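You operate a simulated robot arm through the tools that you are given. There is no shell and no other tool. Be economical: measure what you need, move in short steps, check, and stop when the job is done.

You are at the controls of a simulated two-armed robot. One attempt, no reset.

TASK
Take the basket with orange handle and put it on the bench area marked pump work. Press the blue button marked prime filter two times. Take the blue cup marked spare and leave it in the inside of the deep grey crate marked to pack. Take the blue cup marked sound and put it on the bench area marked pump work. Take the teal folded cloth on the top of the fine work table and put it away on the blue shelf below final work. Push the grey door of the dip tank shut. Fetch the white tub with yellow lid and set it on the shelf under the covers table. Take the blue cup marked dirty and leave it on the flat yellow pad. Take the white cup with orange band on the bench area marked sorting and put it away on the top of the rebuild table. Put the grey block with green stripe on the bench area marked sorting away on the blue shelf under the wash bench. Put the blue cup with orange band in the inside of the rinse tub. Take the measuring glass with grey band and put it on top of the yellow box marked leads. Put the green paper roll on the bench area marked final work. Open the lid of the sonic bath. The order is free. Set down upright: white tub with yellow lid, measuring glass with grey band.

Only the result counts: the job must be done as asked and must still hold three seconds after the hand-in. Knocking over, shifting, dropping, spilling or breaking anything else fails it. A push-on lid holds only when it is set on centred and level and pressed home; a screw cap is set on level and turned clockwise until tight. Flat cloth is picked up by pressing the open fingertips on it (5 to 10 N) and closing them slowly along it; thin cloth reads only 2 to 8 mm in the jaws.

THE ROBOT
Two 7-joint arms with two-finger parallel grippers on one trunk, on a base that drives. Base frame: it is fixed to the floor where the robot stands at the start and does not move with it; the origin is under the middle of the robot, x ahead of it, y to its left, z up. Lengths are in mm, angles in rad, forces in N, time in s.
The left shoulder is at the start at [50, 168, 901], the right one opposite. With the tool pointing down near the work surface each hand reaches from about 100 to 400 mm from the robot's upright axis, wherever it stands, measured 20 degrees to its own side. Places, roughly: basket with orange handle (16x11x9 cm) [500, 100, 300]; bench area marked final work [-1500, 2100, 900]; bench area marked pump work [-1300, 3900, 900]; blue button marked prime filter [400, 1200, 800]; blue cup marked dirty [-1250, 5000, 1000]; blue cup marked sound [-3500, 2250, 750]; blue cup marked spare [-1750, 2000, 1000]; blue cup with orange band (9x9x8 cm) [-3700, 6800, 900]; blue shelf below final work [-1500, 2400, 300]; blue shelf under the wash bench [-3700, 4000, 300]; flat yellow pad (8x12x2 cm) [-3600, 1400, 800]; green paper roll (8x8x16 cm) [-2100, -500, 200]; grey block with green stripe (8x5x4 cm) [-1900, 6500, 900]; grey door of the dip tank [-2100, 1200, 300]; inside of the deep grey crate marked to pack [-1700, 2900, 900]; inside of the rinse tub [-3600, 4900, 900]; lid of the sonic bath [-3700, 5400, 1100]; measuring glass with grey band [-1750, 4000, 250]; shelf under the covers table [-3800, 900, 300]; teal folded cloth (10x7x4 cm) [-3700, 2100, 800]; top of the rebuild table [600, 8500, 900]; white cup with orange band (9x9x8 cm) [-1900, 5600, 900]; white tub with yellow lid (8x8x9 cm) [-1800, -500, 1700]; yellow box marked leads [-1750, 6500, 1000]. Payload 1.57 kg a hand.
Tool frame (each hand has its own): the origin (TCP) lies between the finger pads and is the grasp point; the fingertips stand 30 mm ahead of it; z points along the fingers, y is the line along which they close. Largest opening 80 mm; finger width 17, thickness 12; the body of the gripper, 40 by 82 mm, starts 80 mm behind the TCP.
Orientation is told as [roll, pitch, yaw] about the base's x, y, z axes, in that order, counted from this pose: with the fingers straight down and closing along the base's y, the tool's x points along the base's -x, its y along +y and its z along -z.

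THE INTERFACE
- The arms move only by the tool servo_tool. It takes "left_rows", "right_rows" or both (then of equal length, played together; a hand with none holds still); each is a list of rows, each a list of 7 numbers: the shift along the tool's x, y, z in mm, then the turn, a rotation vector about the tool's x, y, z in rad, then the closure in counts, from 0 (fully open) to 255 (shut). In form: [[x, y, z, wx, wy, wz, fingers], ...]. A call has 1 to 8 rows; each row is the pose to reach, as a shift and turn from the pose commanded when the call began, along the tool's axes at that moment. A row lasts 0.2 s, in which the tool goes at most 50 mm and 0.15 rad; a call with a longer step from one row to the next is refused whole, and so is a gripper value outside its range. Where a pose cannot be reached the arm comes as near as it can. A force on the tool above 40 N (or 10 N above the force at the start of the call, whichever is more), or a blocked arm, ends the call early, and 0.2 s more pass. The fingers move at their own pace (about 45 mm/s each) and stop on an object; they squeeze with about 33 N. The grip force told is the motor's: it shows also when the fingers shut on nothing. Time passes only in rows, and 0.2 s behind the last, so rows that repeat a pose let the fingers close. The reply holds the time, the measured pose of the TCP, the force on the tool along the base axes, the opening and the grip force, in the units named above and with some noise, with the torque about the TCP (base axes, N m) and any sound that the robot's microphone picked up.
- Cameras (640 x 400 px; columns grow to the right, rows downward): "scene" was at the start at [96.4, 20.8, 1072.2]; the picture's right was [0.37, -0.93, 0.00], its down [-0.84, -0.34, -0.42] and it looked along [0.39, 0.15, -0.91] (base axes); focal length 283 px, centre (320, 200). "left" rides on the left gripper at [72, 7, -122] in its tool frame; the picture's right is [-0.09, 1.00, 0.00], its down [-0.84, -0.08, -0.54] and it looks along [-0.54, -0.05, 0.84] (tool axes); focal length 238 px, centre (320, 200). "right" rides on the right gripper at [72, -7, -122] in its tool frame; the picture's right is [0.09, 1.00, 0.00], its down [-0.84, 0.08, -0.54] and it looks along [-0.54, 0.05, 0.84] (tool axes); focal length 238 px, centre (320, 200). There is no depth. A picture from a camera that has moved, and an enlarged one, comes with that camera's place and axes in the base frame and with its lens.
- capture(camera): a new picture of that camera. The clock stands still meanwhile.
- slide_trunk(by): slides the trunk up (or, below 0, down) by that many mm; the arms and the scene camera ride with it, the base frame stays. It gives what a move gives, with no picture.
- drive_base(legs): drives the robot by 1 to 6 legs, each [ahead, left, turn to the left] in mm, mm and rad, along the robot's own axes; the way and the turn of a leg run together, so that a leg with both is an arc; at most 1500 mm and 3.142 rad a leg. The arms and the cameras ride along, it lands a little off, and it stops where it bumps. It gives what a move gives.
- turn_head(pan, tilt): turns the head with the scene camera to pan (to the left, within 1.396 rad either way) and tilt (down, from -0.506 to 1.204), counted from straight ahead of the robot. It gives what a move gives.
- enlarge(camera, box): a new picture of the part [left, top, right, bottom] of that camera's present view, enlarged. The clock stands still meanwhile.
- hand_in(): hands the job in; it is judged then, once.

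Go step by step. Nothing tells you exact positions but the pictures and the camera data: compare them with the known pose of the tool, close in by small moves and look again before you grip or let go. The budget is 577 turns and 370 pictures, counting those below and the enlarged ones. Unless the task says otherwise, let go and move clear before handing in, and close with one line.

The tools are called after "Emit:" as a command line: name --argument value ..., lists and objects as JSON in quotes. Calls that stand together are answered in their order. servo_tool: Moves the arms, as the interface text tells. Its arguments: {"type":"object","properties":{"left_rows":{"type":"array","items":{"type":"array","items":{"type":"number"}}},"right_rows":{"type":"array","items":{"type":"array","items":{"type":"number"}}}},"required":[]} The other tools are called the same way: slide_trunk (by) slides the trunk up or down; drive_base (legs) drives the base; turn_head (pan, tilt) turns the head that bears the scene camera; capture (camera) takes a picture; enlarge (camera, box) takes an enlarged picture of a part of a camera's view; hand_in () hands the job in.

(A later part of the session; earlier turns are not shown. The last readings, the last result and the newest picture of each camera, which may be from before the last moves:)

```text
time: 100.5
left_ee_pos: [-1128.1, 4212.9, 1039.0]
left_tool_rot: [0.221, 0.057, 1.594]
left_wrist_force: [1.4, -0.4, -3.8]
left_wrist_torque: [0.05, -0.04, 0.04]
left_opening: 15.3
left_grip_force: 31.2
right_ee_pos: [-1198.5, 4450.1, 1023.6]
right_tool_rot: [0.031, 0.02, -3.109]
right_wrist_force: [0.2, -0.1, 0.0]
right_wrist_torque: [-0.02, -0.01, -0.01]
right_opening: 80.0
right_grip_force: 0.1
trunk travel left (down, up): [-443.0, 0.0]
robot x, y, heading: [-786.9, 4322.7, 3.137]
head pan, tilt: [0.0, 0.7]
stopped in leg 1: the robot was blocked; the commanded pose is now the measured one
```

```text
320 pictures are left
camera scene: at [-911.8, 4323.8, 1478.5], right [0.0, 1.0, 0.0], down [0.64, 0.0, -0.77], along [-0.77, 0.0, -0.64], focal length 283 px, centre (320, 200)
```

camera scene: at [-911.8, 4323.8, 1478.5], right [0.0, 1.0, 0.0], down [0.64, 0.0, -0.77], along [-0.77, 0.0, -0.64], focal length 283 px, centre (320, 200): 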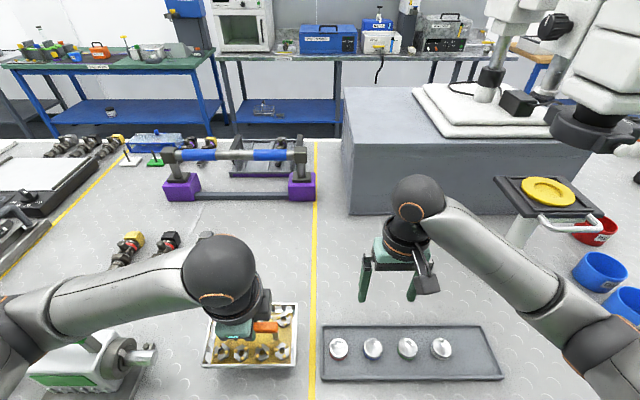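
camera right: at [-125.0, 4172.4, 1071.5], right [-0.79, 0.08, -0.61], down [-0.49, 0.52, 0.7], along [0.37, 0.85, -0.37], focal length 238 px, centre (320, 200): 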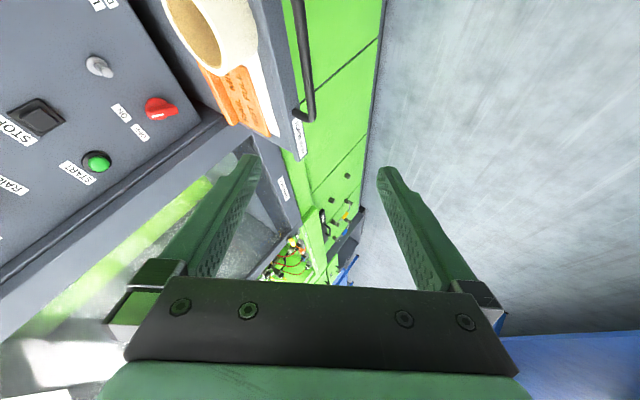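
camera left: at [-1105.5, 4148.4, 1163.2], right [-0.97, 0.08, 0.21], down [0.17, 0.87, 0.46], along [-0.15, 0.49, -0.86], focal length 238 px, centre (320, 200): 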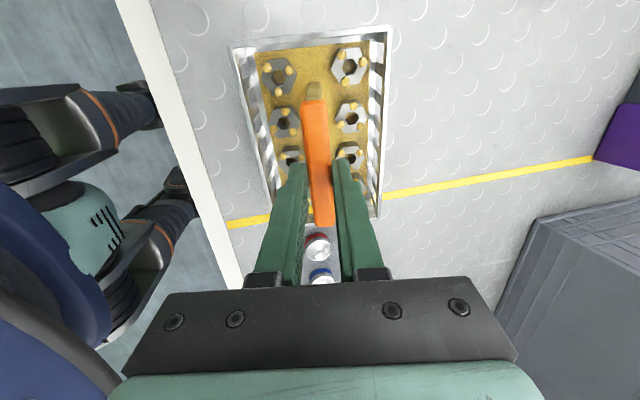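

Base touched the bench at x ≈ -787; stop there. Move the basket in over the free spot.

Emit:
servo_tool --left_rows '[[5, 35, 8, 0, 0, 0, 255], [10, 71, 16, 0, 0, 0, 255], [15, 107, 24, 0, 0, 0, 255], [15, 101, 50, 0, 0, 0, 255]]'

Emit:
capture --camera "left"

Emit:
capture --camera "scene"

```text
time: 101.5
left_ee_pos: [-1239.0, 4196.5, 1014.3]
left_tool_rot: [0.222, 0.059, 1.594]
left_wrist_force: [-1.0, -0.3, -3.2]
left_wrist_torque: [0.0, -0.03, 0.01]
left_opening: 15.4
left_grip_force: 31.3
right_ee_pos: [-1198.4, 4449.0, 1024.0]
right_tool_rot: [0.031, 0.019, -3.111]
right_wrist_force: [0.2, -0.3, -0.3]
right_wrist_torque: [0.02, 0.01, 0.0]
right_opening: 80.1
right_grip_force: 0.0
trunk travel left (down, up): [-443.0, 0.0]
robot x, y, heading: [-785.7, 4322.1, 3.137]
head pan, tilt: [0.0, 0.7]
```

```text
319 pictures are left
camera left: at [-1215.4, 4129.5, 1137.7], right [-0.97, 0.08, 0.21], down [0.17, 0.87, 0.46], along [-0.15, 0.49, -0.86], focal length 238 px, centre (320, 200)
```

left: 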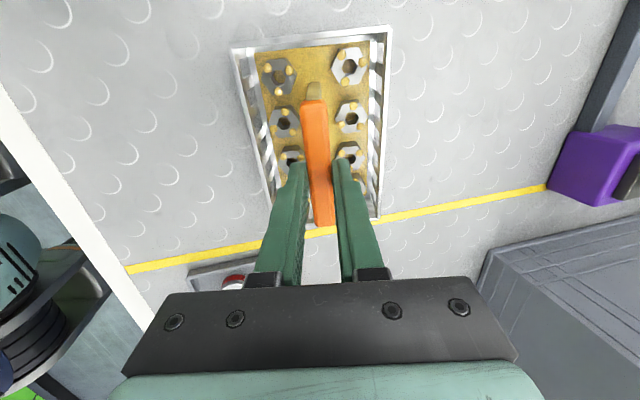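

```text
318 pictures are left
camera scene: at [-912.4, 4323.5, 1478.4], right [0.0, 1.0, 0.0], down [0.64, 0.0, -0.76], along [-0.76, 0.0, -0.64], focal length 283 px, centre (320, 200)
```

scene: 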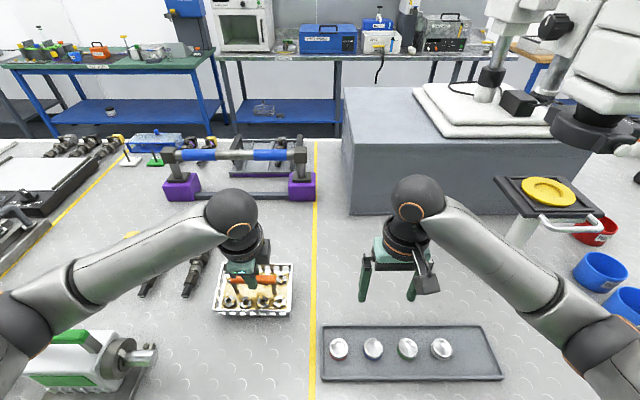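

Emit:
servo_tool --left_rows '[[0, -4.4, 19.5, 0, 0, 0, 255], [0, -7.9, 35, 0, 0, 0, 255], [0, -9, 40, 0, 0, 0, 255], [0, -9.7, 43, 0, 0, 0, 255], [0, -10.3, 46, 0, 0, 0, 255], [0, -10.8, 48, 0, 0, 0, 255]]'

Emit:
capture --camera "left"

```text
time: 102.9
left_ee_pos: [-1243.8, 4192.6, 969.9]
left_tool_rot: [0.239, 0.053, 1.597]
left_wrist_force: [-18.3, 2.8, 32.2]
left_wrist_torque: [0.02, 0.16, 0.09]
left_opening: 16.0
left_grip_force: 31.0
right_ee_pos: [-1199.2, 4450.1, 1024.7]
right_tool_rot: [0.034, 0.018, -3.109]
right_wrist_force: [0.2, 0.5, -0.3]
right_wrist_torque: [0.01, 0.01, 0.01]
right_opening: 80.2
right_grip_force: 0.1
trunk travel left (down, up): [-443.0, 0.0]
robot x, y, heading: [-785.4, 4325.2, 3.137]
head pan, tilt: [0.0, 0.7]
```

```text
317 pictures are left
camera left: at [-1217.4, 4127.3, 1093.8], right [-0.97, 0.08, 0.23], down [0.18, 0.87, 0.46], along [-0.16, 0.49, -0.86], focal length 238 px, centre (320, 200)
```

left: 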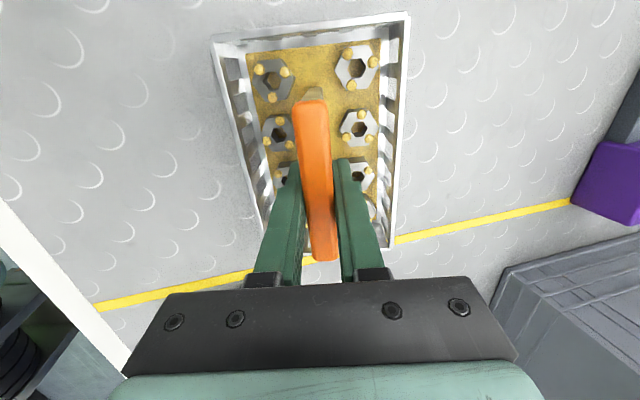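

Basket is on the bench. Relieve pressure, open and lift off.

Emit:
servo_tool --left_rows '[[0, 1, -3, 0, 0, 0, 255], [0, 1, -4, 0, 0, 0, 200], [0, 1, -4, 0, 0, 0, 130], [0, 1, -4, 0, 0, 0, 110], [0, 8, -35, 0, 0, 0, 110], [0, 18, -80, 0, 0, 0, 110]]'

Emit:
capture --camera "scene"

Emit:
capture --camera "left"

```text
time: 104.3
left_ee_pos: [-1239.5, 4198.2, 1047.5]
left_tool_rot: [0.223, 0.058, 1.593]
left_wrist_force: [0.6, 1.0, -0.2]
left_wrist_torque: [0.0, 0.0, 0.04]
left_opening: 45.6
left_grip_force: 0.0
right_ee_pos: [-1197.2, 4450.5, 1022.8]
right_tool_rot: [0.032, 0.018, -3.111]
right_wrist_force: [0.1, 0.0, 0.4]
right_wrist_torque: [0.03, -0.01, 0.0]
right_opening: 79.8
right_grip_force: 0.1
trunk travel left (down, up): [-443.0, 0.0]
robot x, y, heading: [-786.5, 4327.3, 3.143]
head pan, tilt: [0.0, 0.7]
```

```text
316 pictures are left
camera scene: at [-912.1, 4324.2, 1478.4], right [0.0, 1.0, 0.0], down [0.64, 0.0, -0.77], along [-0.77, 0.0, -0.64], focal length 283 px, centre (320, 200)
```

scene: 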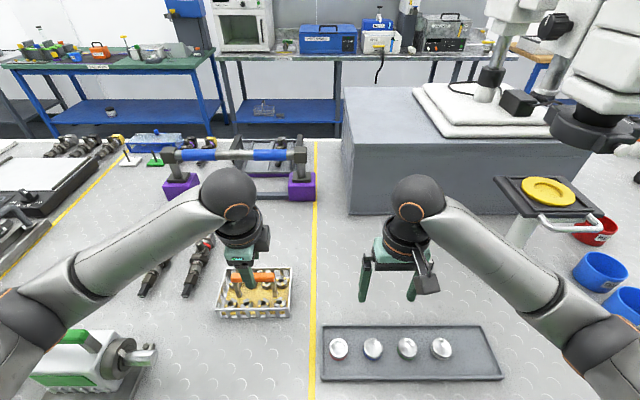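

```text
315 pictures are left
camera left: at [-1214.9, 4132.8, 1170.6], right [-0.97, 0.08, 0.21], down [0.17, 0.87, 0.46], along [-0.15, 0.49, -0.86], focal length 238 px, centre (320, 200)
```

left: 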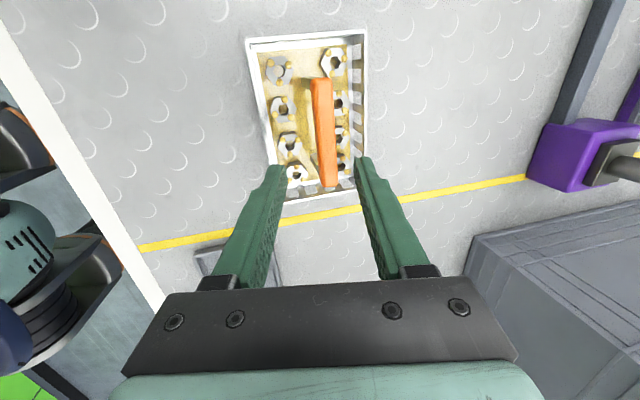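

Basket is down inside the pump work lines. Now look for the blue cup marked dirty to the right.

Emit:
servo_tool --left_rows '[[0, -25, -30, 0, 0, 0, 110], [0, -70, -40, 0, 0, 0, 60], [0, -110, -45, 0, 0, 0, 0]]'

Emit:
turn_head --pan -0.7 --tilt 0.6

Emit:
capture --camera "scene"

```text
time: 105.1
left_ee_pos: [-1121.5, 4200.8, 1067.0]
left_tool_rot: [0.222, 0.057, 1.594]
left_wrist_force: [0.0, -0.4, 0.0]
left_wrist_torque: [0.01, 0.0, -0.02]
left_opening: 79.7
left_grip_force: 0.0
right_ee_pos: [-1198.6, 4449.8, 1024.7]
right_tool_rot: [0.032, 0.017, -3.109]
right_wrist_force: [0.7, 0.2, -0.6]
right_wrist_torque: [0.02, -0.01, -0.02]
right_opening: 80.0
right_grip_force: 0.0
trunk travel left (down, up): [-443.0, 0.0]
robot x, y, heading: [-790.2, 4324.4, 3.136]
head pan, tilt: [0.0, 0.7]
```

```text
time: 106.2
left_ee_pos: [-1122.8, 4201.6, 1064.8]
left_tool_rot: [0.221, 0.058, 1.592]
left_wrist_force: [0.4, 0.8, 0.3]
left_wrist_torque: [0.01, 0.02, 0.01]
left_opening: 80.2
left_grip_force: 0.1
right_ee_pos: [-1198.7, 4449.3, 1023.0]
right_tool_rot: [0.03, 0.018, -3.111]
right_wrist_force: [-0.1, 0.7, 0.0]
right_wrist_torque: [0.01, -0.03, 0.01]
right_opening: 79.9
right_grip_force: 0.1
trunk travel left (down, up): [-443.0, 0.0]
robot x, y, heading: [-787.7, 4326.7, 3.141]
head pan, tilt: [-0.7, 0.6]
```

```text
314 pictures are left
camera scene: at [-894.7, 4380.7, 1487.1], right [0.65, 0.76, 0.0], down [0.43, -0.36, -0.83], along [-0.63, 0.53, -0.57], focal length 283 px, centre (320, 200)
```

scene: 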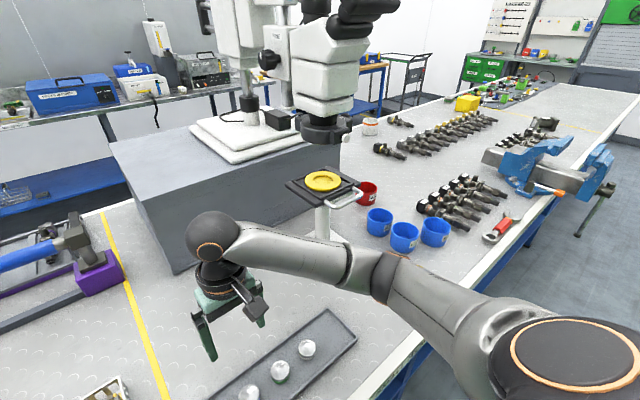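

Emit:
enlarge --camera "scene" --box '[340, 170, 460, 260]'

Emit:
enlarge --camera "scene" --box '[340, 60, 640, 200]'

```text
4.44 times, centred on (400, 215) of scene
camera zoom: at [-894.7, 4380.7, 1487.1], right [0.65, 0.76, 0.0], down [0.43, -0.36, -0.83], along [-0.63, 0.53, -0.57], focal length 1258 px, centre (-36, 133)
```

zoom: 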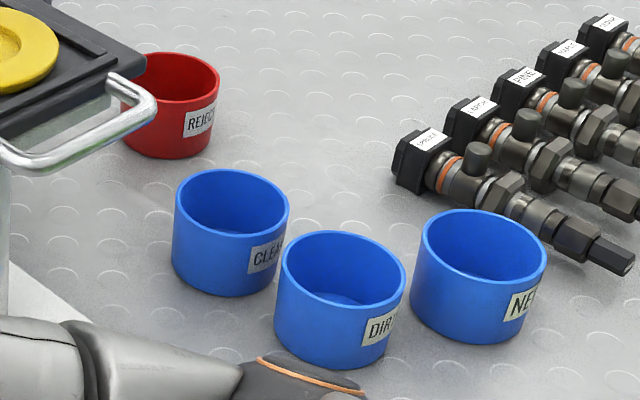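

```text
2.13 times, centred on (490, 130) of scene
camera zoom: at [-894.7, 4380.7, 1487.1], right [0.65, 0.76, 0.0], down [0.43, -0.36, -0.83], along [-0.63, 0.53, -0.57], focal length 604 px, centre (-43, 349)
```

zoom: 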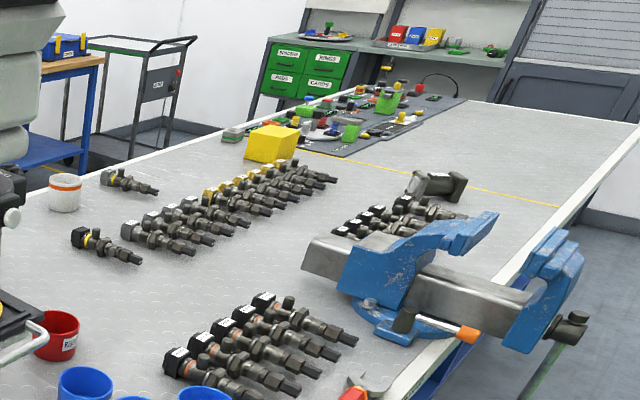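

DIRTY is the front-middle blue cup at about [-1213, 4970]. I'll back off, strafe right and check before coming in with the left hand.

Emit:
drive_base --legs '[[-300, 0, 0], [0, -760, 0]]'

Emit:
turn_head --pan 0.0 --tilt 0.7

Emit:
capture --camera "scene"

```text
time: 111.9
left_ee_pos: [-824.5, 4965.7, 1067.1]
left_tool_rot: [0.221, 0.058, 1.593]
left_wrist_force: [0.2, 0.6, -0.6]
left_wrist_torque: [0.0, 0.01, -0.01]
left_opening: 80.1
left_grip_force: 0.1
right_ee_pos: [-900.2, 5213.6, 1023.2]
right_tool_rot: [0.033, 0.021, -3.112]
right_wrist_force: [-0.4, -0.3, -0.1]
right_wrist_torque: [0.01, 0.0, -0.03]
right_opening: 80.1
right_grip_force: 0.1
trunk travel left (down, up): [-443.0, 0.0]
robot x, y, heading: [-491.4, 5088.3, 3.14]
head pan, tilt: [-0.7, 0.6]
```

```text
time: 113.0
left_ee_pos: [-823.8, 4964.8, 1066.8]
left_tool_rot: [0.223, 0.058, 1.592]
left_wrist_force: [0.1, 0.2, -0.8]
left_wrist_torque: [-0.01, 0.02, 0.0]
left_opening: 80.1
left_grip_force: 0.0
right_ee_pos: [-900.6, 5213.3, 1024.0]
right_tool_rot: [0.031, 0.02, -3.11]
right_wrist_force: [-0.2, 0.9, -0.3]
right_wrist_torque: [0.02, -0.02, -0.02]
right_opening: 80.1
right_grip_force: 0.1
trunk travel left (down, up): [-443.0, 0.0]
robot x, y, heading: [-486.6, 5091.5, 3.137]
head pan, tilt: [0.0, 0.7]
```

```text
311 pictures are left
camera scene: at [-613.8, 5087.7, 1478.4], right [0.01, 1.0, 0.0], down [0.64, 0.0, -0.77], along [-0.77, 0.0, -0.64], focal length 283 px, centre (320, 200)
```

scene: 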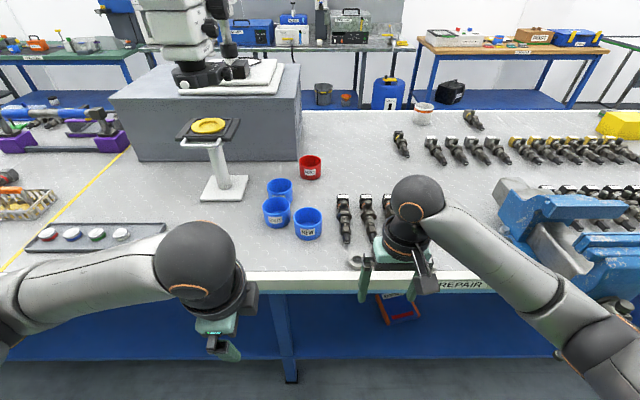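

Emit:
drive_base --legs '[[200, 0, 0]]'

Emit:
capture --camera "left"

Emit:
capture --camera "scene"

```text
time: 114.6
left_ee_pos: [-1024.0, 4966.5, 1067.0]
left_tool_rot: [0.221, 0.059, 1.593]
left_wrist_force: [0.3, -0.1, -1.1]
left_wrist_torque: [0.01, -0.01, 0.02]
left_opening: 79.9
left_grip_force: 0.0
right_ee_pos: [-1099.6, 5214.5, 1023.5]
right_tool_rot: [0.032, 0.019, -3.109]
right_wrist_force: [-0.6, 0.1, 0.0]
right_wrist_torque: [0.01, 0.0, -0.01]
right_opening: 80.0
right_grip_force: 0.1
trunk travel left (down, up): [-443.0, 0.0]
robot x, y, heading: [-691.4, 5088.4, 3.138]
head pan, tilt: [0.0, 0.7]
```

```text
310 pictures are left
camera left: at [-999.9, 4899.9, 1189.6], right [-0.97, 0.08, 0.21], down [0.17, 0.87, 0.46], along [-0.15, 0.49, -0.86], focal length 238 px, centre (320, 200)
```

left: 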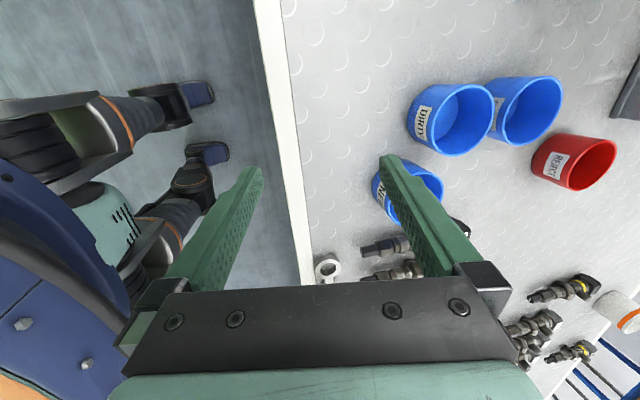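

```text
309 pictures are left
camera scene: at [-814.1, 5088.2, 1478.3], right [0.0, 1.0, 0.0], down [0.64, 0.0, -0.76], along [-0.76, 0.0, -0.64], focal length 283 px, centre (320, 200)
```

scene: 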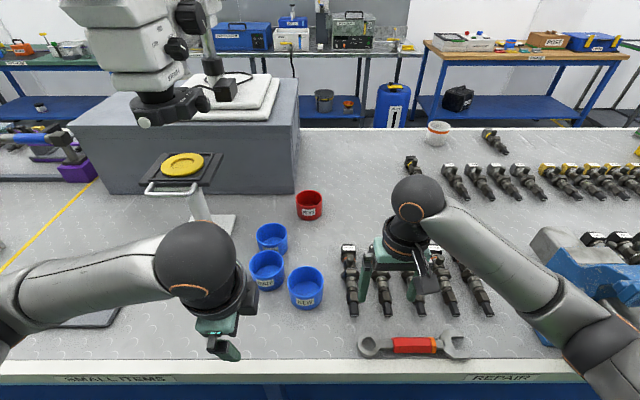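

DIRTY's rim centre is about [-1216, 4964, 945], diameter ~90 mm. I'll pinch its front wall: hover above [-1173, 4964] with the tool vertical.

Emit:
servo_tool --left_rows '[[0, 33, 24, 0.05, 0, 0, 60], [1, 66, 48, 0.11, 0, 0, 110], [2, 98, 73, 0.165, 0, 0, 110], [2.5, 130, 98, 0.22, 0, 0, 110]]'

Emit:
capture --camera "left"

```text
time: 115.6
left_ee_pos: [-1172.8, 4955.3, 998.1]
left_tool_rot: [-0.002, 0.058, 1.591]
left_wrist_force: [-0.6, 0.7, 0.3]
left_wrist_torque: [-0.01, -0.01, -0.05]
left_opening: 45.2
left_grip_force: 0.1
right_ee_pos: [-1100.2, 5215.0, 1023.5]
right_tool_rot: [0.031, 0.018, -3.109]
right_wrist_force: [0.1, -1.1, -0.3]
right_wrist_torque: [0.01, -0.01, -0.03]
right_opening: 80.0
right_grip_force: 0.0
trunk travel left (down, up): [-443.0, 0.0]
robot x, y, heading: [-689.2, 5087.5, 3.138]
head pan, tilt: [0.0, 0.7]
```

```text
308 pictures are left
camera left: at [-1175.9, 4889.2, 1124.1], right [-1.0, 0.07, -0.01], down [0.06, 0.87, 0.49], along [0.04, 0.49, -0.87], focal length 238 px, centre (320, 200)
```

left: 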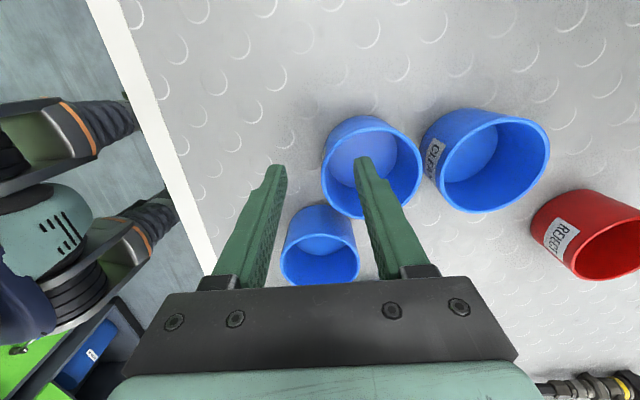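

Emit:
servo_tool --left_rows '[[-5, -1, 25, 0, 0, 0, 110], [-8, -1, 45, 0, 0, 0, 110], [-8, -1, 56, 0, 0, 0, 110], [-8, -1, 56, 0, 0, 0, 180], [-8, -1, 56, 0, 0, 0, 255], [-8, -1, 56, 0, 0, 0, 255], [-8, -1, 56, 0, 0, 0, 255]]'

Emit:
capture --camera "left"

```text
time: 117.2
left_ee_pos: [-1170.2, 4960.5, 943.8]
left_tool_rot: [0.004, 0.056, 1.595]
left_wrist_force: [-0.1, -0.6, 6.2]
left_wrist_torque: [-0.07, 0.42, 0.02]
left_opening: 2.3
left_grip_force: 23.6
right_ee_pos: [-1098.8, 5213.0, 1024.3]
right_tool_rot: [0.032, 0.015, -3.108]
right_wrist_force: [-0.1, 0.0, -0.5]
right_wrist_torque: [-0.02, 0.0, 0.03]
right_opening: 79.9
right_grip_force: 0.0
trunk travel left (down, up): [-443.0, 0.0]
robot x, y, heading: [-692.0, 5090.3, 3.139]
head pan, tilt: [0.0, 0.7]
```

```text
307 pictures are left
camera left: at [-1173.7, 4894.1, 1069.1], right [-1.0, 0.07, 0.0], down [0.06, 0.87, 0.49], along [0.04, 0.49, -0.87], focal length 238 px, centre (320, 200)
```

left: 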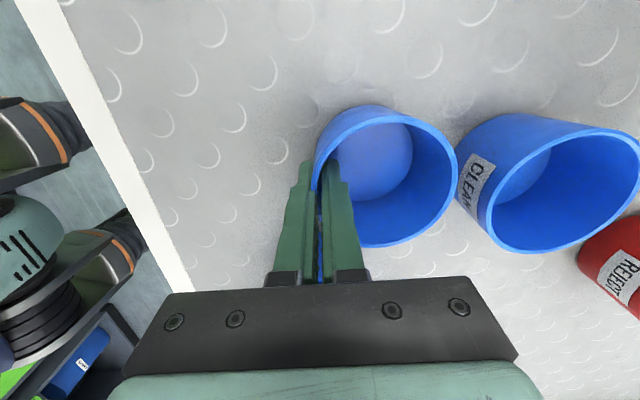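

Wall pinched (2.3 mm). Lift and check.

Emit:
servo_tool --left_rows '[[0, 0, -25, 0, 0, 0, 255], [0, 0, -70, 0, 0, 0, 255], [0, 0, -115, 0, 0, 0, 255]]'

Emit:
capture --camera "left"

```text
time: 118.0
left_ee_pos: [-1169.6, 4967.0, 1058.0]
left_tool_rot: [-0.001, 0.058, 1.596]
left_wrist_force: [0.2, 0.2, -0.3]
left_wrist_torque: [0.03, -0.06, -0.01]
left_opening: 2.1
left_grip_force: 23.8
right_ee_pos: [-1100.1, 5212.4, 1022.7]
right_tool_rot: [0.03, 0.019, -3.108]
right_wrist_force: [-0.8, 0.0, 0.9]
right_wrist_torque: [0.02, -0.01, 0.01]
right_opening: 79.8
right_grip_force: 0.0
trunk travel left (down, up): [-443.0, 0.0]
robot x, y, heading: [-687.5, 5090.0, 3.135]
head pan, tilt: [0.0, 0.7]
```

```text
306 pictures are left
camera left: at [-1173.0, 4900.9, 1182.8], right [-1.0, 0.07, 0.0], down [0.06, 0.87, 0.49], along [0.04, 0.49, -0.87], focal length 238 px, centre (320, 200)
```

left: 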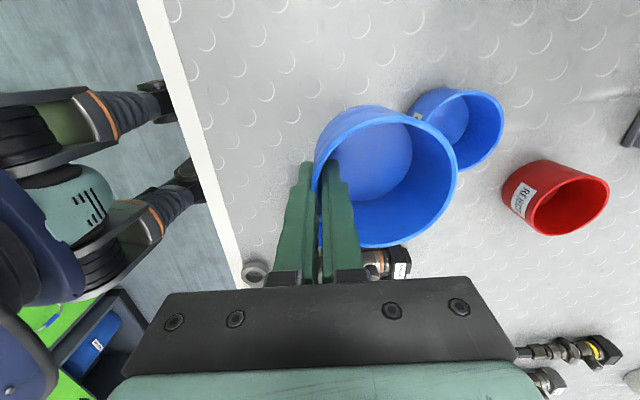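

Cup is held. Back away, turn to face -y, and drive south down the east aisle.

Emit:
servo_tool --left_rows '[[0, -40, -10, 0, 0, 0, 255], [0, -85, -20, 0, 0, 0, 255]]'

Emit:
drive_base --legs '[[-230, 0, 0], [0, 0, 1.571], [1400, 0, 0], [1400, 0, 0]]'

Emit:
turn_head --pan -0.5 --tilt 0.3

Emit:
capture --camera "scene"

```text
time: 118.6
left_ee_pos: [-1084.7, 4971.0, 1079.0]
left_tool_rot: [0.002, 0.057, 1.596]
left_wrist_force: [0.3, 0.5, -0.7]
left_wrist_torque: [0.02, 0.02, 0.0]
left_opening: 1.7
left_grip_force: 23.5
right_ee_pos: [-1100.3, 5214.2, 1023.6]
right_tool_rot: [0.032, 0.016, -3.108]
right_wrist_force: [0.7, 0.1, 0.4]
right_wrist_torque: [-0.04, 0.01, 0.03]
right_opening: 80.1
right_grip_force: 0.1
trunk travel left (down, up): [-443.0, 0.0]
robot x, y, heading: [-686.8, 5087.8, 3.135]
head pan, tilt: [0.0, 0.7]
```

```text
time: 137.3
left_ee_pos: [-339.2, 1896.6, 1077.8]
left_tool_rot: [-0.001, 0.058, -3.118]
left_wrist_force: [0.4, 0.4, 0.0]
left_wrist_torque: [0.02, 0.02, 0.0]
left_opening: 1.8
left_grip_force: 23.4
right_ee_pos: [-581.6, 1881.2, 1022.4]
right_tool_rot: [0.031, 0.02, -1.538]
right_wrist_force: [0.2, 0.1, 1.3]
right_wrist_torque: [-0.03, 0.01, 0.02]
right_opening: 80.0
right_grip_force: 0.1
trunk travel left (down, up): [-443.0, 0.0]
robot x, y, heading: [-458.8, 2293.5, -1.572]
head pan, tilt: [0.0, 0.7]
```

```text
time: 138.2
left_ee_pos: [-339.8, 1896.1, 1077.0]
left_tool_rot: [0.003, 0.058, -3.118]
left_wrist_force: [-0.7, -0.8, -0.6]
left_wrist_torque: [0.01, -0.04, -0.01]
left_opening: 1.9
left_grip_force: 23.4
right_ee_pos: [-582.6, 1881.4, 1023.9]
right_tool_rot: [0.031, 0.02, -1.537]
right_wrist_force: [0.2, 0.3, 0.0]
right_wrist_torque: [-0.02, -0.01, 0.01]
right_opening: 79.7
right_grip_force: 0.1
trunk travel left (down, up): [-443.0, 0.0]
robot x, y, heading: [-454.5, 2293.9, -1.573]
head pan, tilt: [-0.499, 0.3]
```

```text
305 pictures are left
camera scene: at [-502.2, 2169.3, 1514.5], right [-0.88, 0.48, 0.0], down [0.14, 0.26, -0.96], along [-0.46, -0.84, -0.3], focal length 283 px, centre (320, 200)
```

scene: 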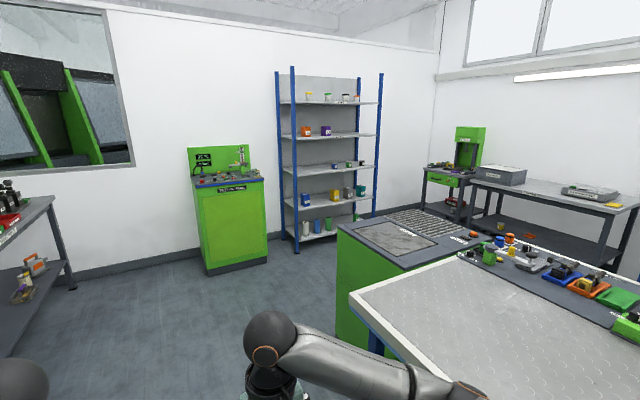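

The dip tank (green cabinet) is at the island's south end and the blue rack stands on the south wall. I'll drive south and strafe west to stand in front of the rack.

Emit:
drive_base --legs '[[1400, 0, 0], [450, 0, 0], [0, -1250, 0]]'

Emit:
turn_head --pan 0 --tilt 0

Emit:
capture --camera "scene"

```text
time: 153.4
left_ee_pos: [-1564.7, 23.0, 1077.5]
left_tool_rot: [0.002, 0.057, -3.091]
left_wrist_force: [-1.0, 0.5, -0.9]
left_wrist_torque: [-0.03, -0.01, -0.03]
left_opening: 1.8
left_grip_force: 24.0
right_ee_pos: [-1806.5, 1.7, 1023.6]
right_tool_rot: [0.031, 0.02, -1.511]
right_wrist_force: [-0.8, 0.1, 0.5]
right_wrist_torque: [-0.01, 0.01, -0.01]
right_opening: 80.1
right_grip_force: 0.1
trunk travel left (down, up): [-443.0, 0.0]
robot x, y, heading: [-1695.1, 415.9, -1.543]
head pan, tilt: [-0.499, 0.3]
```

```text
time: 154.4
left_ee_pos: [-1565.7, 22.0, 1078.3]
left_tool_rot: [0.001, 0.058, -3.092]
left_wrist_force: [-0.6, -0.6, -0.7]
left_wrist_torque: [0.0, 0.0, 0.01]
left_opening: 1.9
left_grip_force: 23.1
right_ee_pos: [-1807.0, 2.1, 1024.3]
right_tool_rot: [0.032, 0.021, -1.511]
right_wrist_force: [-0.1, 1.3, -0.5]
right_wrist_torque: [0.03, 0.01, -0.01]
right_opening: 80.0
right_grip_force: 0.0
trunk travel left (down, up): [-443.0, 0.0]
robot x, y, heading: [-1694.7, 415.5, -1.544]
head pan, tilt: [0.0, 0.0]
```

```text
304 pictures are left
camera scene: at [-1689.5, 284.2, 1542.2], right [-1.0, -0.02, 0.0], down [0.0, 0.0, -1.0], along [0.02, -1.0, 0.0], focal length 283 px, centre (320, 200)
```

scene: 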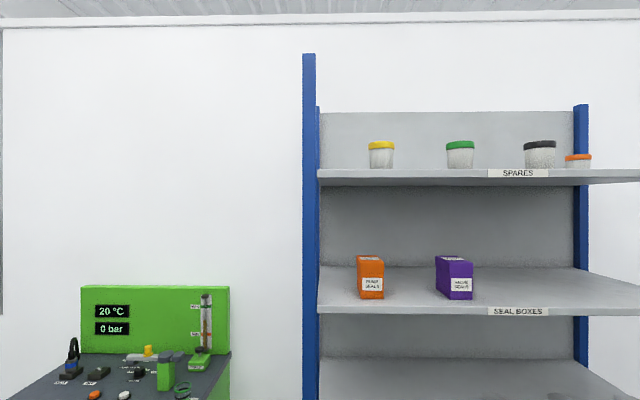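

The yellow-lidded tub stands on the top shelf near [-1853, -536], bottom ≈ z 1616. I'll point the right fingers forward while rising.

Emit:
servo_tool --right_rows '[[0, 0, -25, 0, -0.15, 0, 0], [0, 0, -50, 0, -0.3, 0, 0], [0, 0, -75, 0, -0.45, 0, 0], [0, 0, -100, 0, -0.6, 0, 0], [0, 0, -125, 0, -0.75, 0, 0], [0, 0, -150, 0, -0.9, 0, 0], [0, 0, -175, 0, -1.05, 0, 0], [0, 0, -200, 0, -1.2, 0, 0]]'

Emit:
servo_tool --right_rows '[[-20, 0, 0, 0, -0.12, 0, 0], [-40, 0, 0, 0, -0.24, 0, 0], [-60, 0, 0, 0, -0.35, 0, 0]]'

Emit:
turn_head --pan -0.3 --tilt 0.5

Emit:
capture --camera "scene"

Emit:
capture --camera "right"

```text
time: 156.2
left_ee_pos: [-1564.1, 21.2, 1079.3]
left_tool_rot: [0.001, 0.058, -3.091]
left_wrist_force: [-0.7, -0.2, -0.3]
left_wrist_torque: [0.0, 0.0, -0.03]
left_opening: 2.1
left_grip_force: 23.2
right_ee_pos: [-1802.1, -21.5, 1226.0]
right_tool_rot: [0.083, -1.181, -1.59]
right_wrist_force: [0.4, -0.4, 0.3]
right_wrist_torque: [0.02, 0.02, 0.0]
right_opening: 80.1
right_grip_force: 0.1
right hand out of reach, approached as far as the arm can: row 7, 8
trunk travel left (down, up): [-443.0, 0.0]
robot x, y, heading: [-1694.2, 419.6, -1.548]
head pan, tilt: [0.0, 0.0]
```

```text
time: 157.0
left_ee_pos: [-1565.0, 22.3, 1078.4]
left_tool_rot: [0.0, 0.058, -3.091]
left_wrist_force: [-0.8, -0.1, 0.0]
left_wrist_torque: [0.02, 0.0, 0.0]
left_opening: 2.1
left_grip_force: 23.4
right_ee_pos: [-1802.4, -44.2, 1284.0]
right_tool_rot: [0.701, -1.522, -2.214]
right_wrist_force: [0.1, -0.3, -1.2]
right_wrist_torque: [-0.02, 0.0, -0.03]
right_opening: 80.0
right_grip_force: 0.0
trunk travel left (down, up): [-443.0, 0.0]
robot x, y, heading: [-1696.1, 414.6, -1.545]
head pan, tilt: [0.0, 0.0]
```

```text
time: 157.9
left_ee_pos: [-1564.1, 23.6, 1077.8]
left_tool_rot: [0.002, 0.059, -3.092]
left_wrist_force: [0.5, 0.1, -0.4]
left_wrist_torque: [0.04, -0.02, 0.02]
left_opening: 2.3
left_grip_force: 23.4
right_ee_pos: [-1802.5, -43.9, 1282.5]
right_tool_rot: [0.677, -1.519, -2.189]
right_wrist_force: [-0.4, -0.1, 0.4]
right_wrist_torque: [-0.01, 0.04, -0.01]
right_opening: 80.0
right_grip_force: 0.1
trunk travel left (down, up): [-443.0, 0.0]
robot x, y, heading: [-1689.6, 413.3, -1.548]
head pan, tilt: [-0.3, 0.499]
```

```text
303 pictures are left
camera scene: at [-1716.4, 286.7, 1496.2], right [-0.96, 0.27, 0.0], down [0.13, 0.46, -0.88], along [-0.24, -0.85, -0.48], focal length 283 px, centre (320, 200)
```

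scene: 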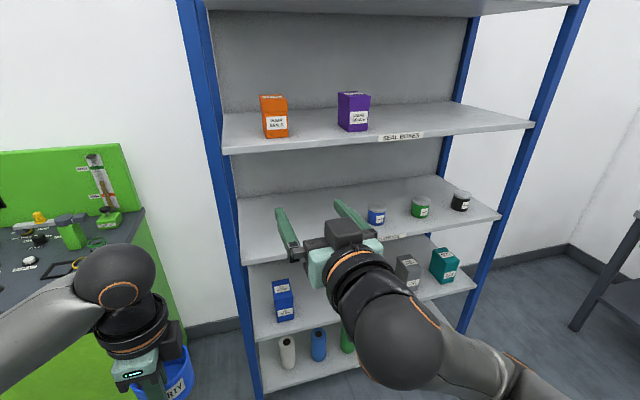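

```text
302 pictures are left
camera right: at [-1813.9, 80.1, 1217.1], right [1.0, 0.06, -0.06], down [0.02, 0.51, 0.86], along [0.08, -0.86, 0.51], focal length 238 px, centre (320, 200)
```

right: 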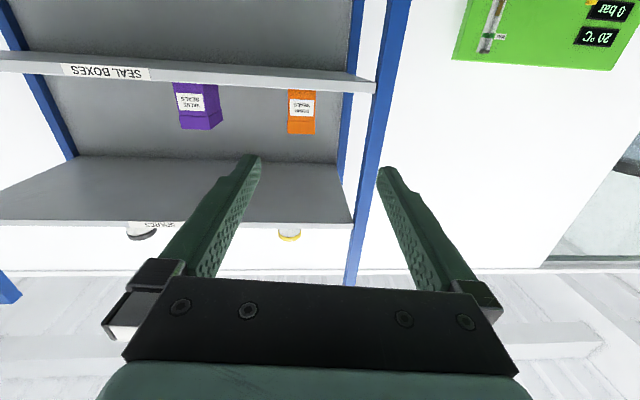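

Emit:
servo_tool --right_rows '[[-46, 0, 0, 0, 0, 0, 0], [-92, 0, 0, 0, 0, 0, 0], [-138, 0, 0, 0, 0, 0, 0], [-184, 0, 0, 0, 0, 0, 0], [-230, 0, 0, 0, 0, 0, 0], [-276, 0, 0, 0, 0, 0, 0], [-322, 0, 0, 0, 0, 0, 0], [-368, 0, 0, 0, 0, 0, 0]]'

Emit:
turn_head --pan -0.2 --tilt -0.2

Emit:
capture --camera "scene"

Emit:
capture --camera "right"

```text
time: 159.7
left_ee_pos: [-1564.3, 23.5, 1078.3]
left_tool_rot: [0.002, 0.056, -3.09]
left_wrist_force: [0.7, 0.3, -1.2]
left_wrist_torque: [0.06, -0.01, -0.01]
left_opening: 2.1
left_grip_force: 23.9
right_ee_pos: [-1813.9, -58.3, 1649.8]
right_tool_rot: [0.678, -1.52, -2.189]
right_wrist_force: [-0.8, 0.2, 0.1]
right_wrist_torque: [0.01, 0.01, -0.02]
right_opening: 80.0
right_grip_force: 0.2
trunk travel left (down, up): [-443.0, 0.0]
robot x, y, heading: [-1691.3, 418.5, -1.548]
head pan, tilt: [-0.3, 0.499]
```

```text
time: 160.8
left_ee_pos: [-1563.2, 22.4, 1078.1]
left_tool_rot: [0.001, 0.058, -3.092]
left_wrist_force: [0.1, -0.7, -0.3]
left_wrist_torque: [0.06, -0.01, -0.02]
left_opening: 1.8
left_grip_force: 23.6
right_ee_pos: [-1814.5, -58.6, 1649.9]
right_tool_rot: [0.681, -1.52, -2.191]
right_wrist_force: [0.2, -0.1, 0.1]
right_wrist_torque: [0.01, -0.04, 0.0]
right_opening: 80.0
right_grip_force: 0.0
trunk travel left (down, up): [-443.0, 0.0]
robot x, y, heading: [-1691.6, 418.0, -1.55]
head pan, tilt: [-0.201, -0.201]
```

```text
301 pictures are left
camera scene: at [-1706.2, 292.2, 1559.7], right [-0.98, 0.18, 0.0], down [-0.04, -0.2, -0.98], along [-0.17, -0.96, 0.2], focal length 283 px, centre (320, 200)
```

scene: 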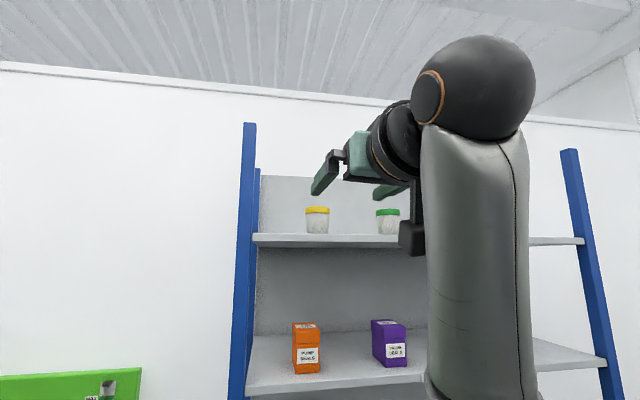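

```text
300 pictures are left
camera right: at [-1825.5, 64.8, 1583.4], right [1.0, 0.06, -0.06], down [0.02, 0.51, 0.86], along [0.08, -0.86, 0.51], focal length 238 px, centre (320, 200)
```

right: 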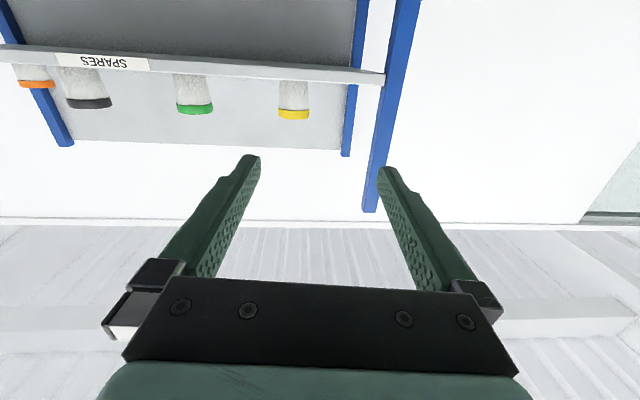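

Tub lid centre is about [-1850, -555, 1702]. To keep the camera clear of the shelf edge I'll tilt the right tool to point forward-down, and pull the left hand (with the cup) back.

Emit:
servo_tool --left_rows '[[0, -20, 0, 0, 0, 0, 255], [0, -45, 0, 0, 0, 0, 255], [0, -70, 0, 0, 0, 0, 255], [0, -90, 0, 0, 0, 0, 255]]' --right_rows '[[0, 0, 0, 0, 0.15, 0, 0], [0, 0, 0, 0, 0.3, 0, 0], [0, 0, 0, 0, 0.45, 0, 0], [0, 0, 0, 0, 0.58, 0, 0]]'

Emit:
capture --camera "right"

```text
time: 161.8
left_ee_pos: [-1569.2, 114.1, 1078.3]
left_tool_rot: [0.0, 0.058, -3.092]
left_wrist_force: [-0.5, -0.5, -0.2]
left_wrist_torque: [-0.03, 0.03, 0.0]
left_opening: 2.2
left_grip_force: 23.7
right_ee_pos: [-1813.6, -58.2, 1650.8]
right_tool_rot: [0.053, -0.951, -1.558]
right_wrist_force: [-0.2, -0.6, -0.5]
right_wrist_torque: [-0.01, 0.01, 0.0]
right_opening: 80.0
right_grip_force: 0.0
trunk travel left (down, up): [-443.0, 0.0]
robot x, y, heading: [-1691.2, 416.9, -1.548]
head pan, tilt: [-0.201, -0.201]
```

```text
299 pictures are left
camera right: at [-1828.5, 82.1, 1663.7], right [0.99, 0.11, -0.04], down [0.05, -0.04, 1.0], along [0.11, -0.99, -0.05], focal length 238 px, centre (320, 200)
```

right: 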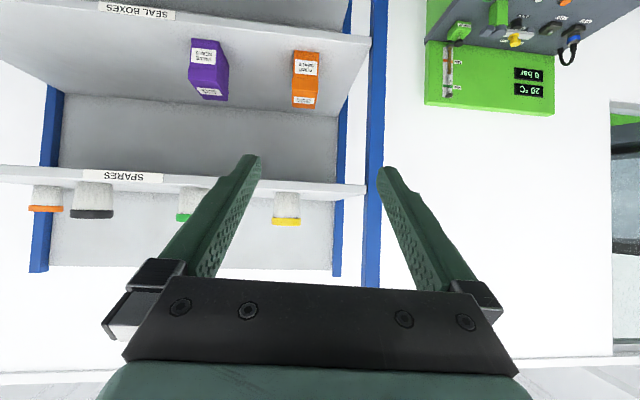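

Emit:
drive_base --legs '[[350, 0, 0]]'

Emit:
capture --camera "right"

Emit:
turn_head --pan 0.5 --tilt 0.8

Emit:
capture --camera "scene"

```text
time: 164.0
left_ee_pos: [-1560.3, -235.7, 1078.4]
left_tool_rot: [-0.001, 0.059, -3.09]
left_wrist_force: [-0.9, 0.4, -0.4]
left_wrist_torque: [0.03, 0.0, 0.0]
left_opening: 2.0
left_grip_force: 23.1
right_ee_pos: [-1804.3, -409.6, 1649.5]
right_tool_rot: [0.057, -0.952, -1.558]
right_wrist_force: [0.4, 0.3, 0.4]
right_wrist_torque: [0.03, 0.01, -0.02]
right_opening: 79.8
right_grip_force: 0.3
trunk travel left (down, up): [-443.0, 0.0]
robot x, y, heading: [-1686.8, 66.1, -1.54]
head pan, tilt: [-0.201, -0.201]
```

```text
298 pictures are left
camera right: at [-1820.2, -269.9, 1663.2], right [0.99, 0.11, -0.04], down [0.05, -0.04, 1.0], along [0.11, -0.99, -0.05], focal length 238 px, centre (320, 200)
```

right: 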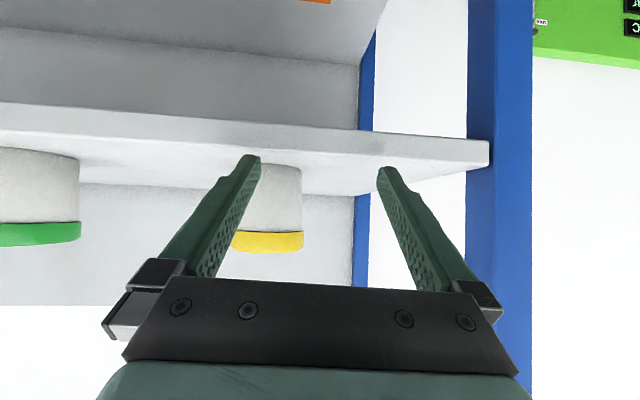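

```text
time: 165.3
left_ee_pos: [-1560.3, -236.6, 1079.5]
left_tool_rot: [0.002, 0.056, -3.092]
left_wrist_force: [-0.1, 0.4, -1.6]
left_wrist_torque: [0.01, -0.01, 0.0]
left_opening: 2.3
left_grip_force: 23.7
right_ee_pos: [-1805.3, -409.3, 1650.2]
right_tool_rot: [0.055, -0.951, -1.557]
right_wrist_force: [0.6, 0.5, -0.3]
right_wrist_torque: [-0.02, -0.02, -0.04]
right_opening: 79.9
right_grip_force: 0.1
trunk travel left (down, up): [-443.0, 0.0]
robot x, y, heading: [-1683.6, 64.8, -1.551]
head pan, tilt: [0.499, 0.799]
```

```text
297 pictures are left
camera scene: at [-1643.0, -45.8, 1470.2], right [-0.87, -0.5, 0.0], down [-0.36, 0.62, -0.7], along [0.35, -0.6, -0.72], focal length 283 px, centre (320, 200)
```

scene: 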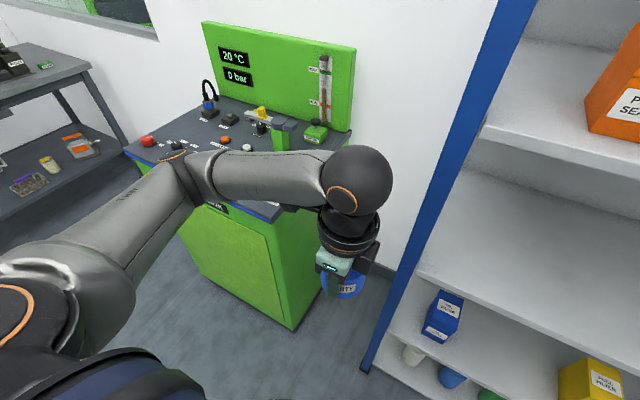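

Emit:
servo_tool --right_rows '[[-2, -22, -2, 0, 0, 0, 0], [-4, -44, -3, 0, 0, 0, 0]]'

Emit:
drive_base --legs '[[70, 0, 0]]'

Emit:
capture --camera "right"

```text
time: 165.9
left_ee_pos: [-1561.4, -236.4, 1078.5]
left_tool_rot: [0.001, 0.057, -3.091]
left_wrist_force: [0.1, -0.6, 0.2]
left_wrist_torque: [0.03, -0.02, 0.02]
left_opening: 1.9
left_grip_force: 23.4
right_ee_pos: [-1850.2, -412.0, 1654.0]
right_tool_rot: [0.056, -0.952, -1.558]
right_wrist_force: [0.6, -0.2, -0.5]
right_wrist_torque: [0.03, 0.01, 0.01]
right_opening: 80.0
right_grip_force: 0.0
trunk travel left (down, up): [-443.0, 0.0]
robot x, y, heading: [-1686.7, 65.6, -1.548]
head pan, tilt: [0.499, 0.799]
```

```text
time: 166.9
left_ee_pos: [-1558.7, -307.7, 1077.7]
left_tool_rot: [0.0, 0.057, -3.094]
left_wrist_force: [1.0, -0.7, 0.0]
left_wrist_torque: [0.03, -0.02, 0.0]
left_opening: 2.0
left_grip_force: 23.1
right_ee_pos: [-1846.9, -481.9, 1654.0]
right_tool_rot: [0.056, -0.952, -1.558]
right_wrist_force: [-0.3, -0.4, 0.1]
right_wrist_torque: [-0.01, 0.0, -0.02]
right_opening: 80.1
right_grip_force: 0.0
trunk travel left (down, up): [-443.0, 0.0]
robot x, y, heading: [-1681.0, -2.6, -1.545]
head pan, tilt: [0.499, 0.799]
```

```text
296 pictures are left
camera right: at [-1862.4, -342.2, 1666.8], right [0.99, 0.11, -0.04], down [0.05, -0.04, 1.0], along [0.11, -0.99, -0.05], focal length 238 px, centre (320, 200)
```

right: 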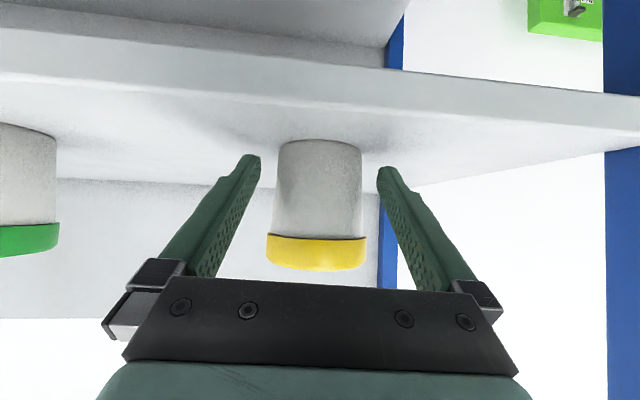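

Tub is centred between the fingers. Advance about 55 mm.

Emit:
servo_tool --right_rows '[[-12, 0, 16, 0, 0, 0, 0], [-22, 0, 31, 0, 0, 0, 0], [-32, 0, 45, 0, 0, 0, 0]]'

Emit:
capture --camera "right"

```text
time: 167.7
left_ee_pos: [-1560.0, -307.6, 1077.9]
left_tool_rot: [-0.001, 0.058, -3.094]
left_wrist_force: [-0.4, -0.2, -0.2]
left_wrist_torque: [0.05, 0.03, -0.01]
left_opening: 2.1
left_grip_force: 22.9
right_ee_pos: [-1843.8, -530.8, 1646.3]
right_tool_rot: [0.057, -0.951, -1.559]
right_wrist_force: [0.5, -1.5, -0.1]
right_wrist_torque: [-0.02, 0.01, -0.02]
right_opening: 79.9
right_grip_force: 0.1
right hand out of reach, approached as far as the arm can: row 3
trunk travel left (down, up): [-443.0, 0.0]
robot x, y, heading: [-1681.6, -5.0, -1.549]
head pan, tilt: [0.499, 0.799]
```

```text
295 pictures are left
camera right: at [-1858.1, -391.8, 1659.2], right [0.99, 0.11, -0.04], down [0.05, -0.04, 1.0], along [0.11, -0.99, -0.05], focal length 238 px, centre (320, 200)
```

right: 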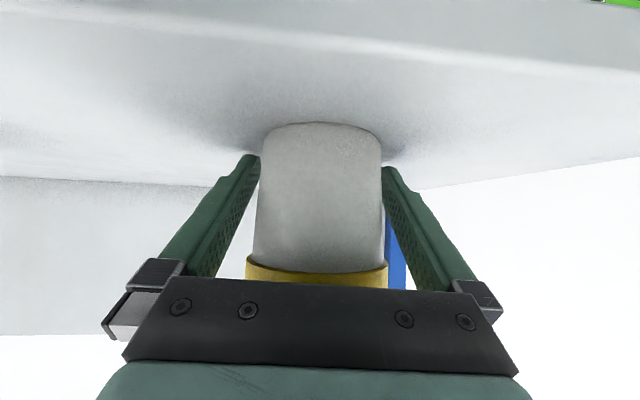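

Emit:
servo_tool --right_rows '[[0, 0, 0, 0, 0, 0, 60], [0, 0, 0, 0, 0, 0, 150], [0, 0, 0, 0, 0, 0, 255], [0, 0, 0, 0, 0, 0, 255]]'

Emit:
capture --camera "right"

```text
time: 168.7
left_ee_pos: [-1559.3, -306.5, 1078.6]
left_tool_rot: [0.002, 0.058, -3.093]
left_wrist_force: [0.4, -0.1, -0.3]
left_wrist_torque: [0.04, -0.04, 0.01]
left_opening: 2.1
left_grip_force: 23.1
right_ee_pos: [-1843.8, -530.3, 1646.4]
right_tool_rot: [0.056, -0.954, -1.559]
right_wrist_force: [-0.3, 0.0, 2.8]
right_wrist_torque: [-0.01, -0.11, -0.01]
right_opening: 64.9
right_grip_force: 33.0
trunk travel left (down, up): [-443.0, 0.0]
robot x, y, heading: [-1683.8, -3.3, -1.548]
head pan, tilt: [0.499, 0.799]
```

```text
294 pictures are left
camera right: at [-1858.6, -390.2, 1659.7], right [0.99, 0.11, -0.04], down [0.05, -0.04, 1.0], along [0.11, -0.99, -0.04], focal length 238 px, centre (320, 200)
```

right: 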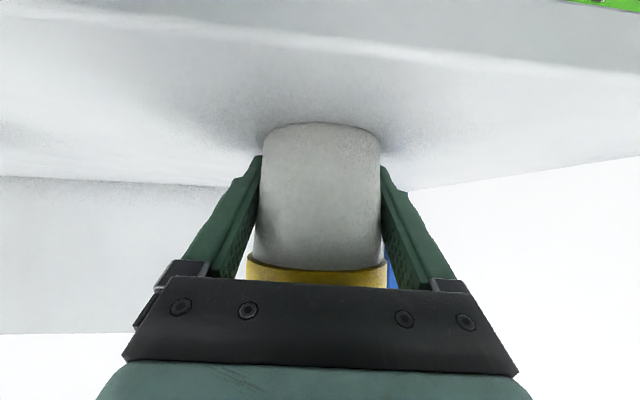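

Gripped. Lift and back out.

Emit:
servo_tool --right_rows '[[-8, 0, -6, 0, 0, 0, 255], [-16, 0, -12, 0, 0, 0, 255], [-21, 0, -27, 0, 0, 0, 255], [-20, 0, -45, 0, 0, 0, 255]]'

Emit:
capture --camera "right"

```text
time: 169.7
left_ee_pos: [-1560.0, -307.1, 1079.4]
left_tool_rot: [0.003, 0.057, -3.094]
left_wrist_force: [-1.7, -0.1, -0.3]
left_wrist_torque: [0.03, -0.02, -0.01]
left_opening: 2.1
left_grip_force: 23.4
right_ee_pos: [-1857.7, -499.6, 1663.4]
right_tool_rot: [0.057, -0.95, -1.559]
right_wrist_force: [-0.4, -0.2, -1.3]
right_wrist_torque: [0.01, -0.03, 0.01]
right_opening: 65.0
right_grip_force: 33.4
right hand out of reach, approached as far as the arm can: row 1, 2, 3, 4
trunk travel left (down, up): [-443.0, 0.0]
robot x, y, heading: [-1681.5, -2.5, -1.55]
head pan, tilt: [0.499, 0.799]
```

```text
293 pictures are left
camera right: at [-1871.9, -360.7, 1676.9], right [0.99, 0.11, -0.04], down [0.05, -0.04, 1.0], along [0.11, -0.99, -0.05], focal length 238 px, centre (320, 200)
```

right: 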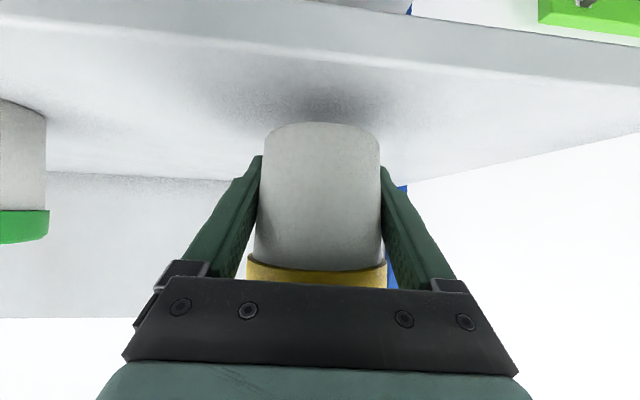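

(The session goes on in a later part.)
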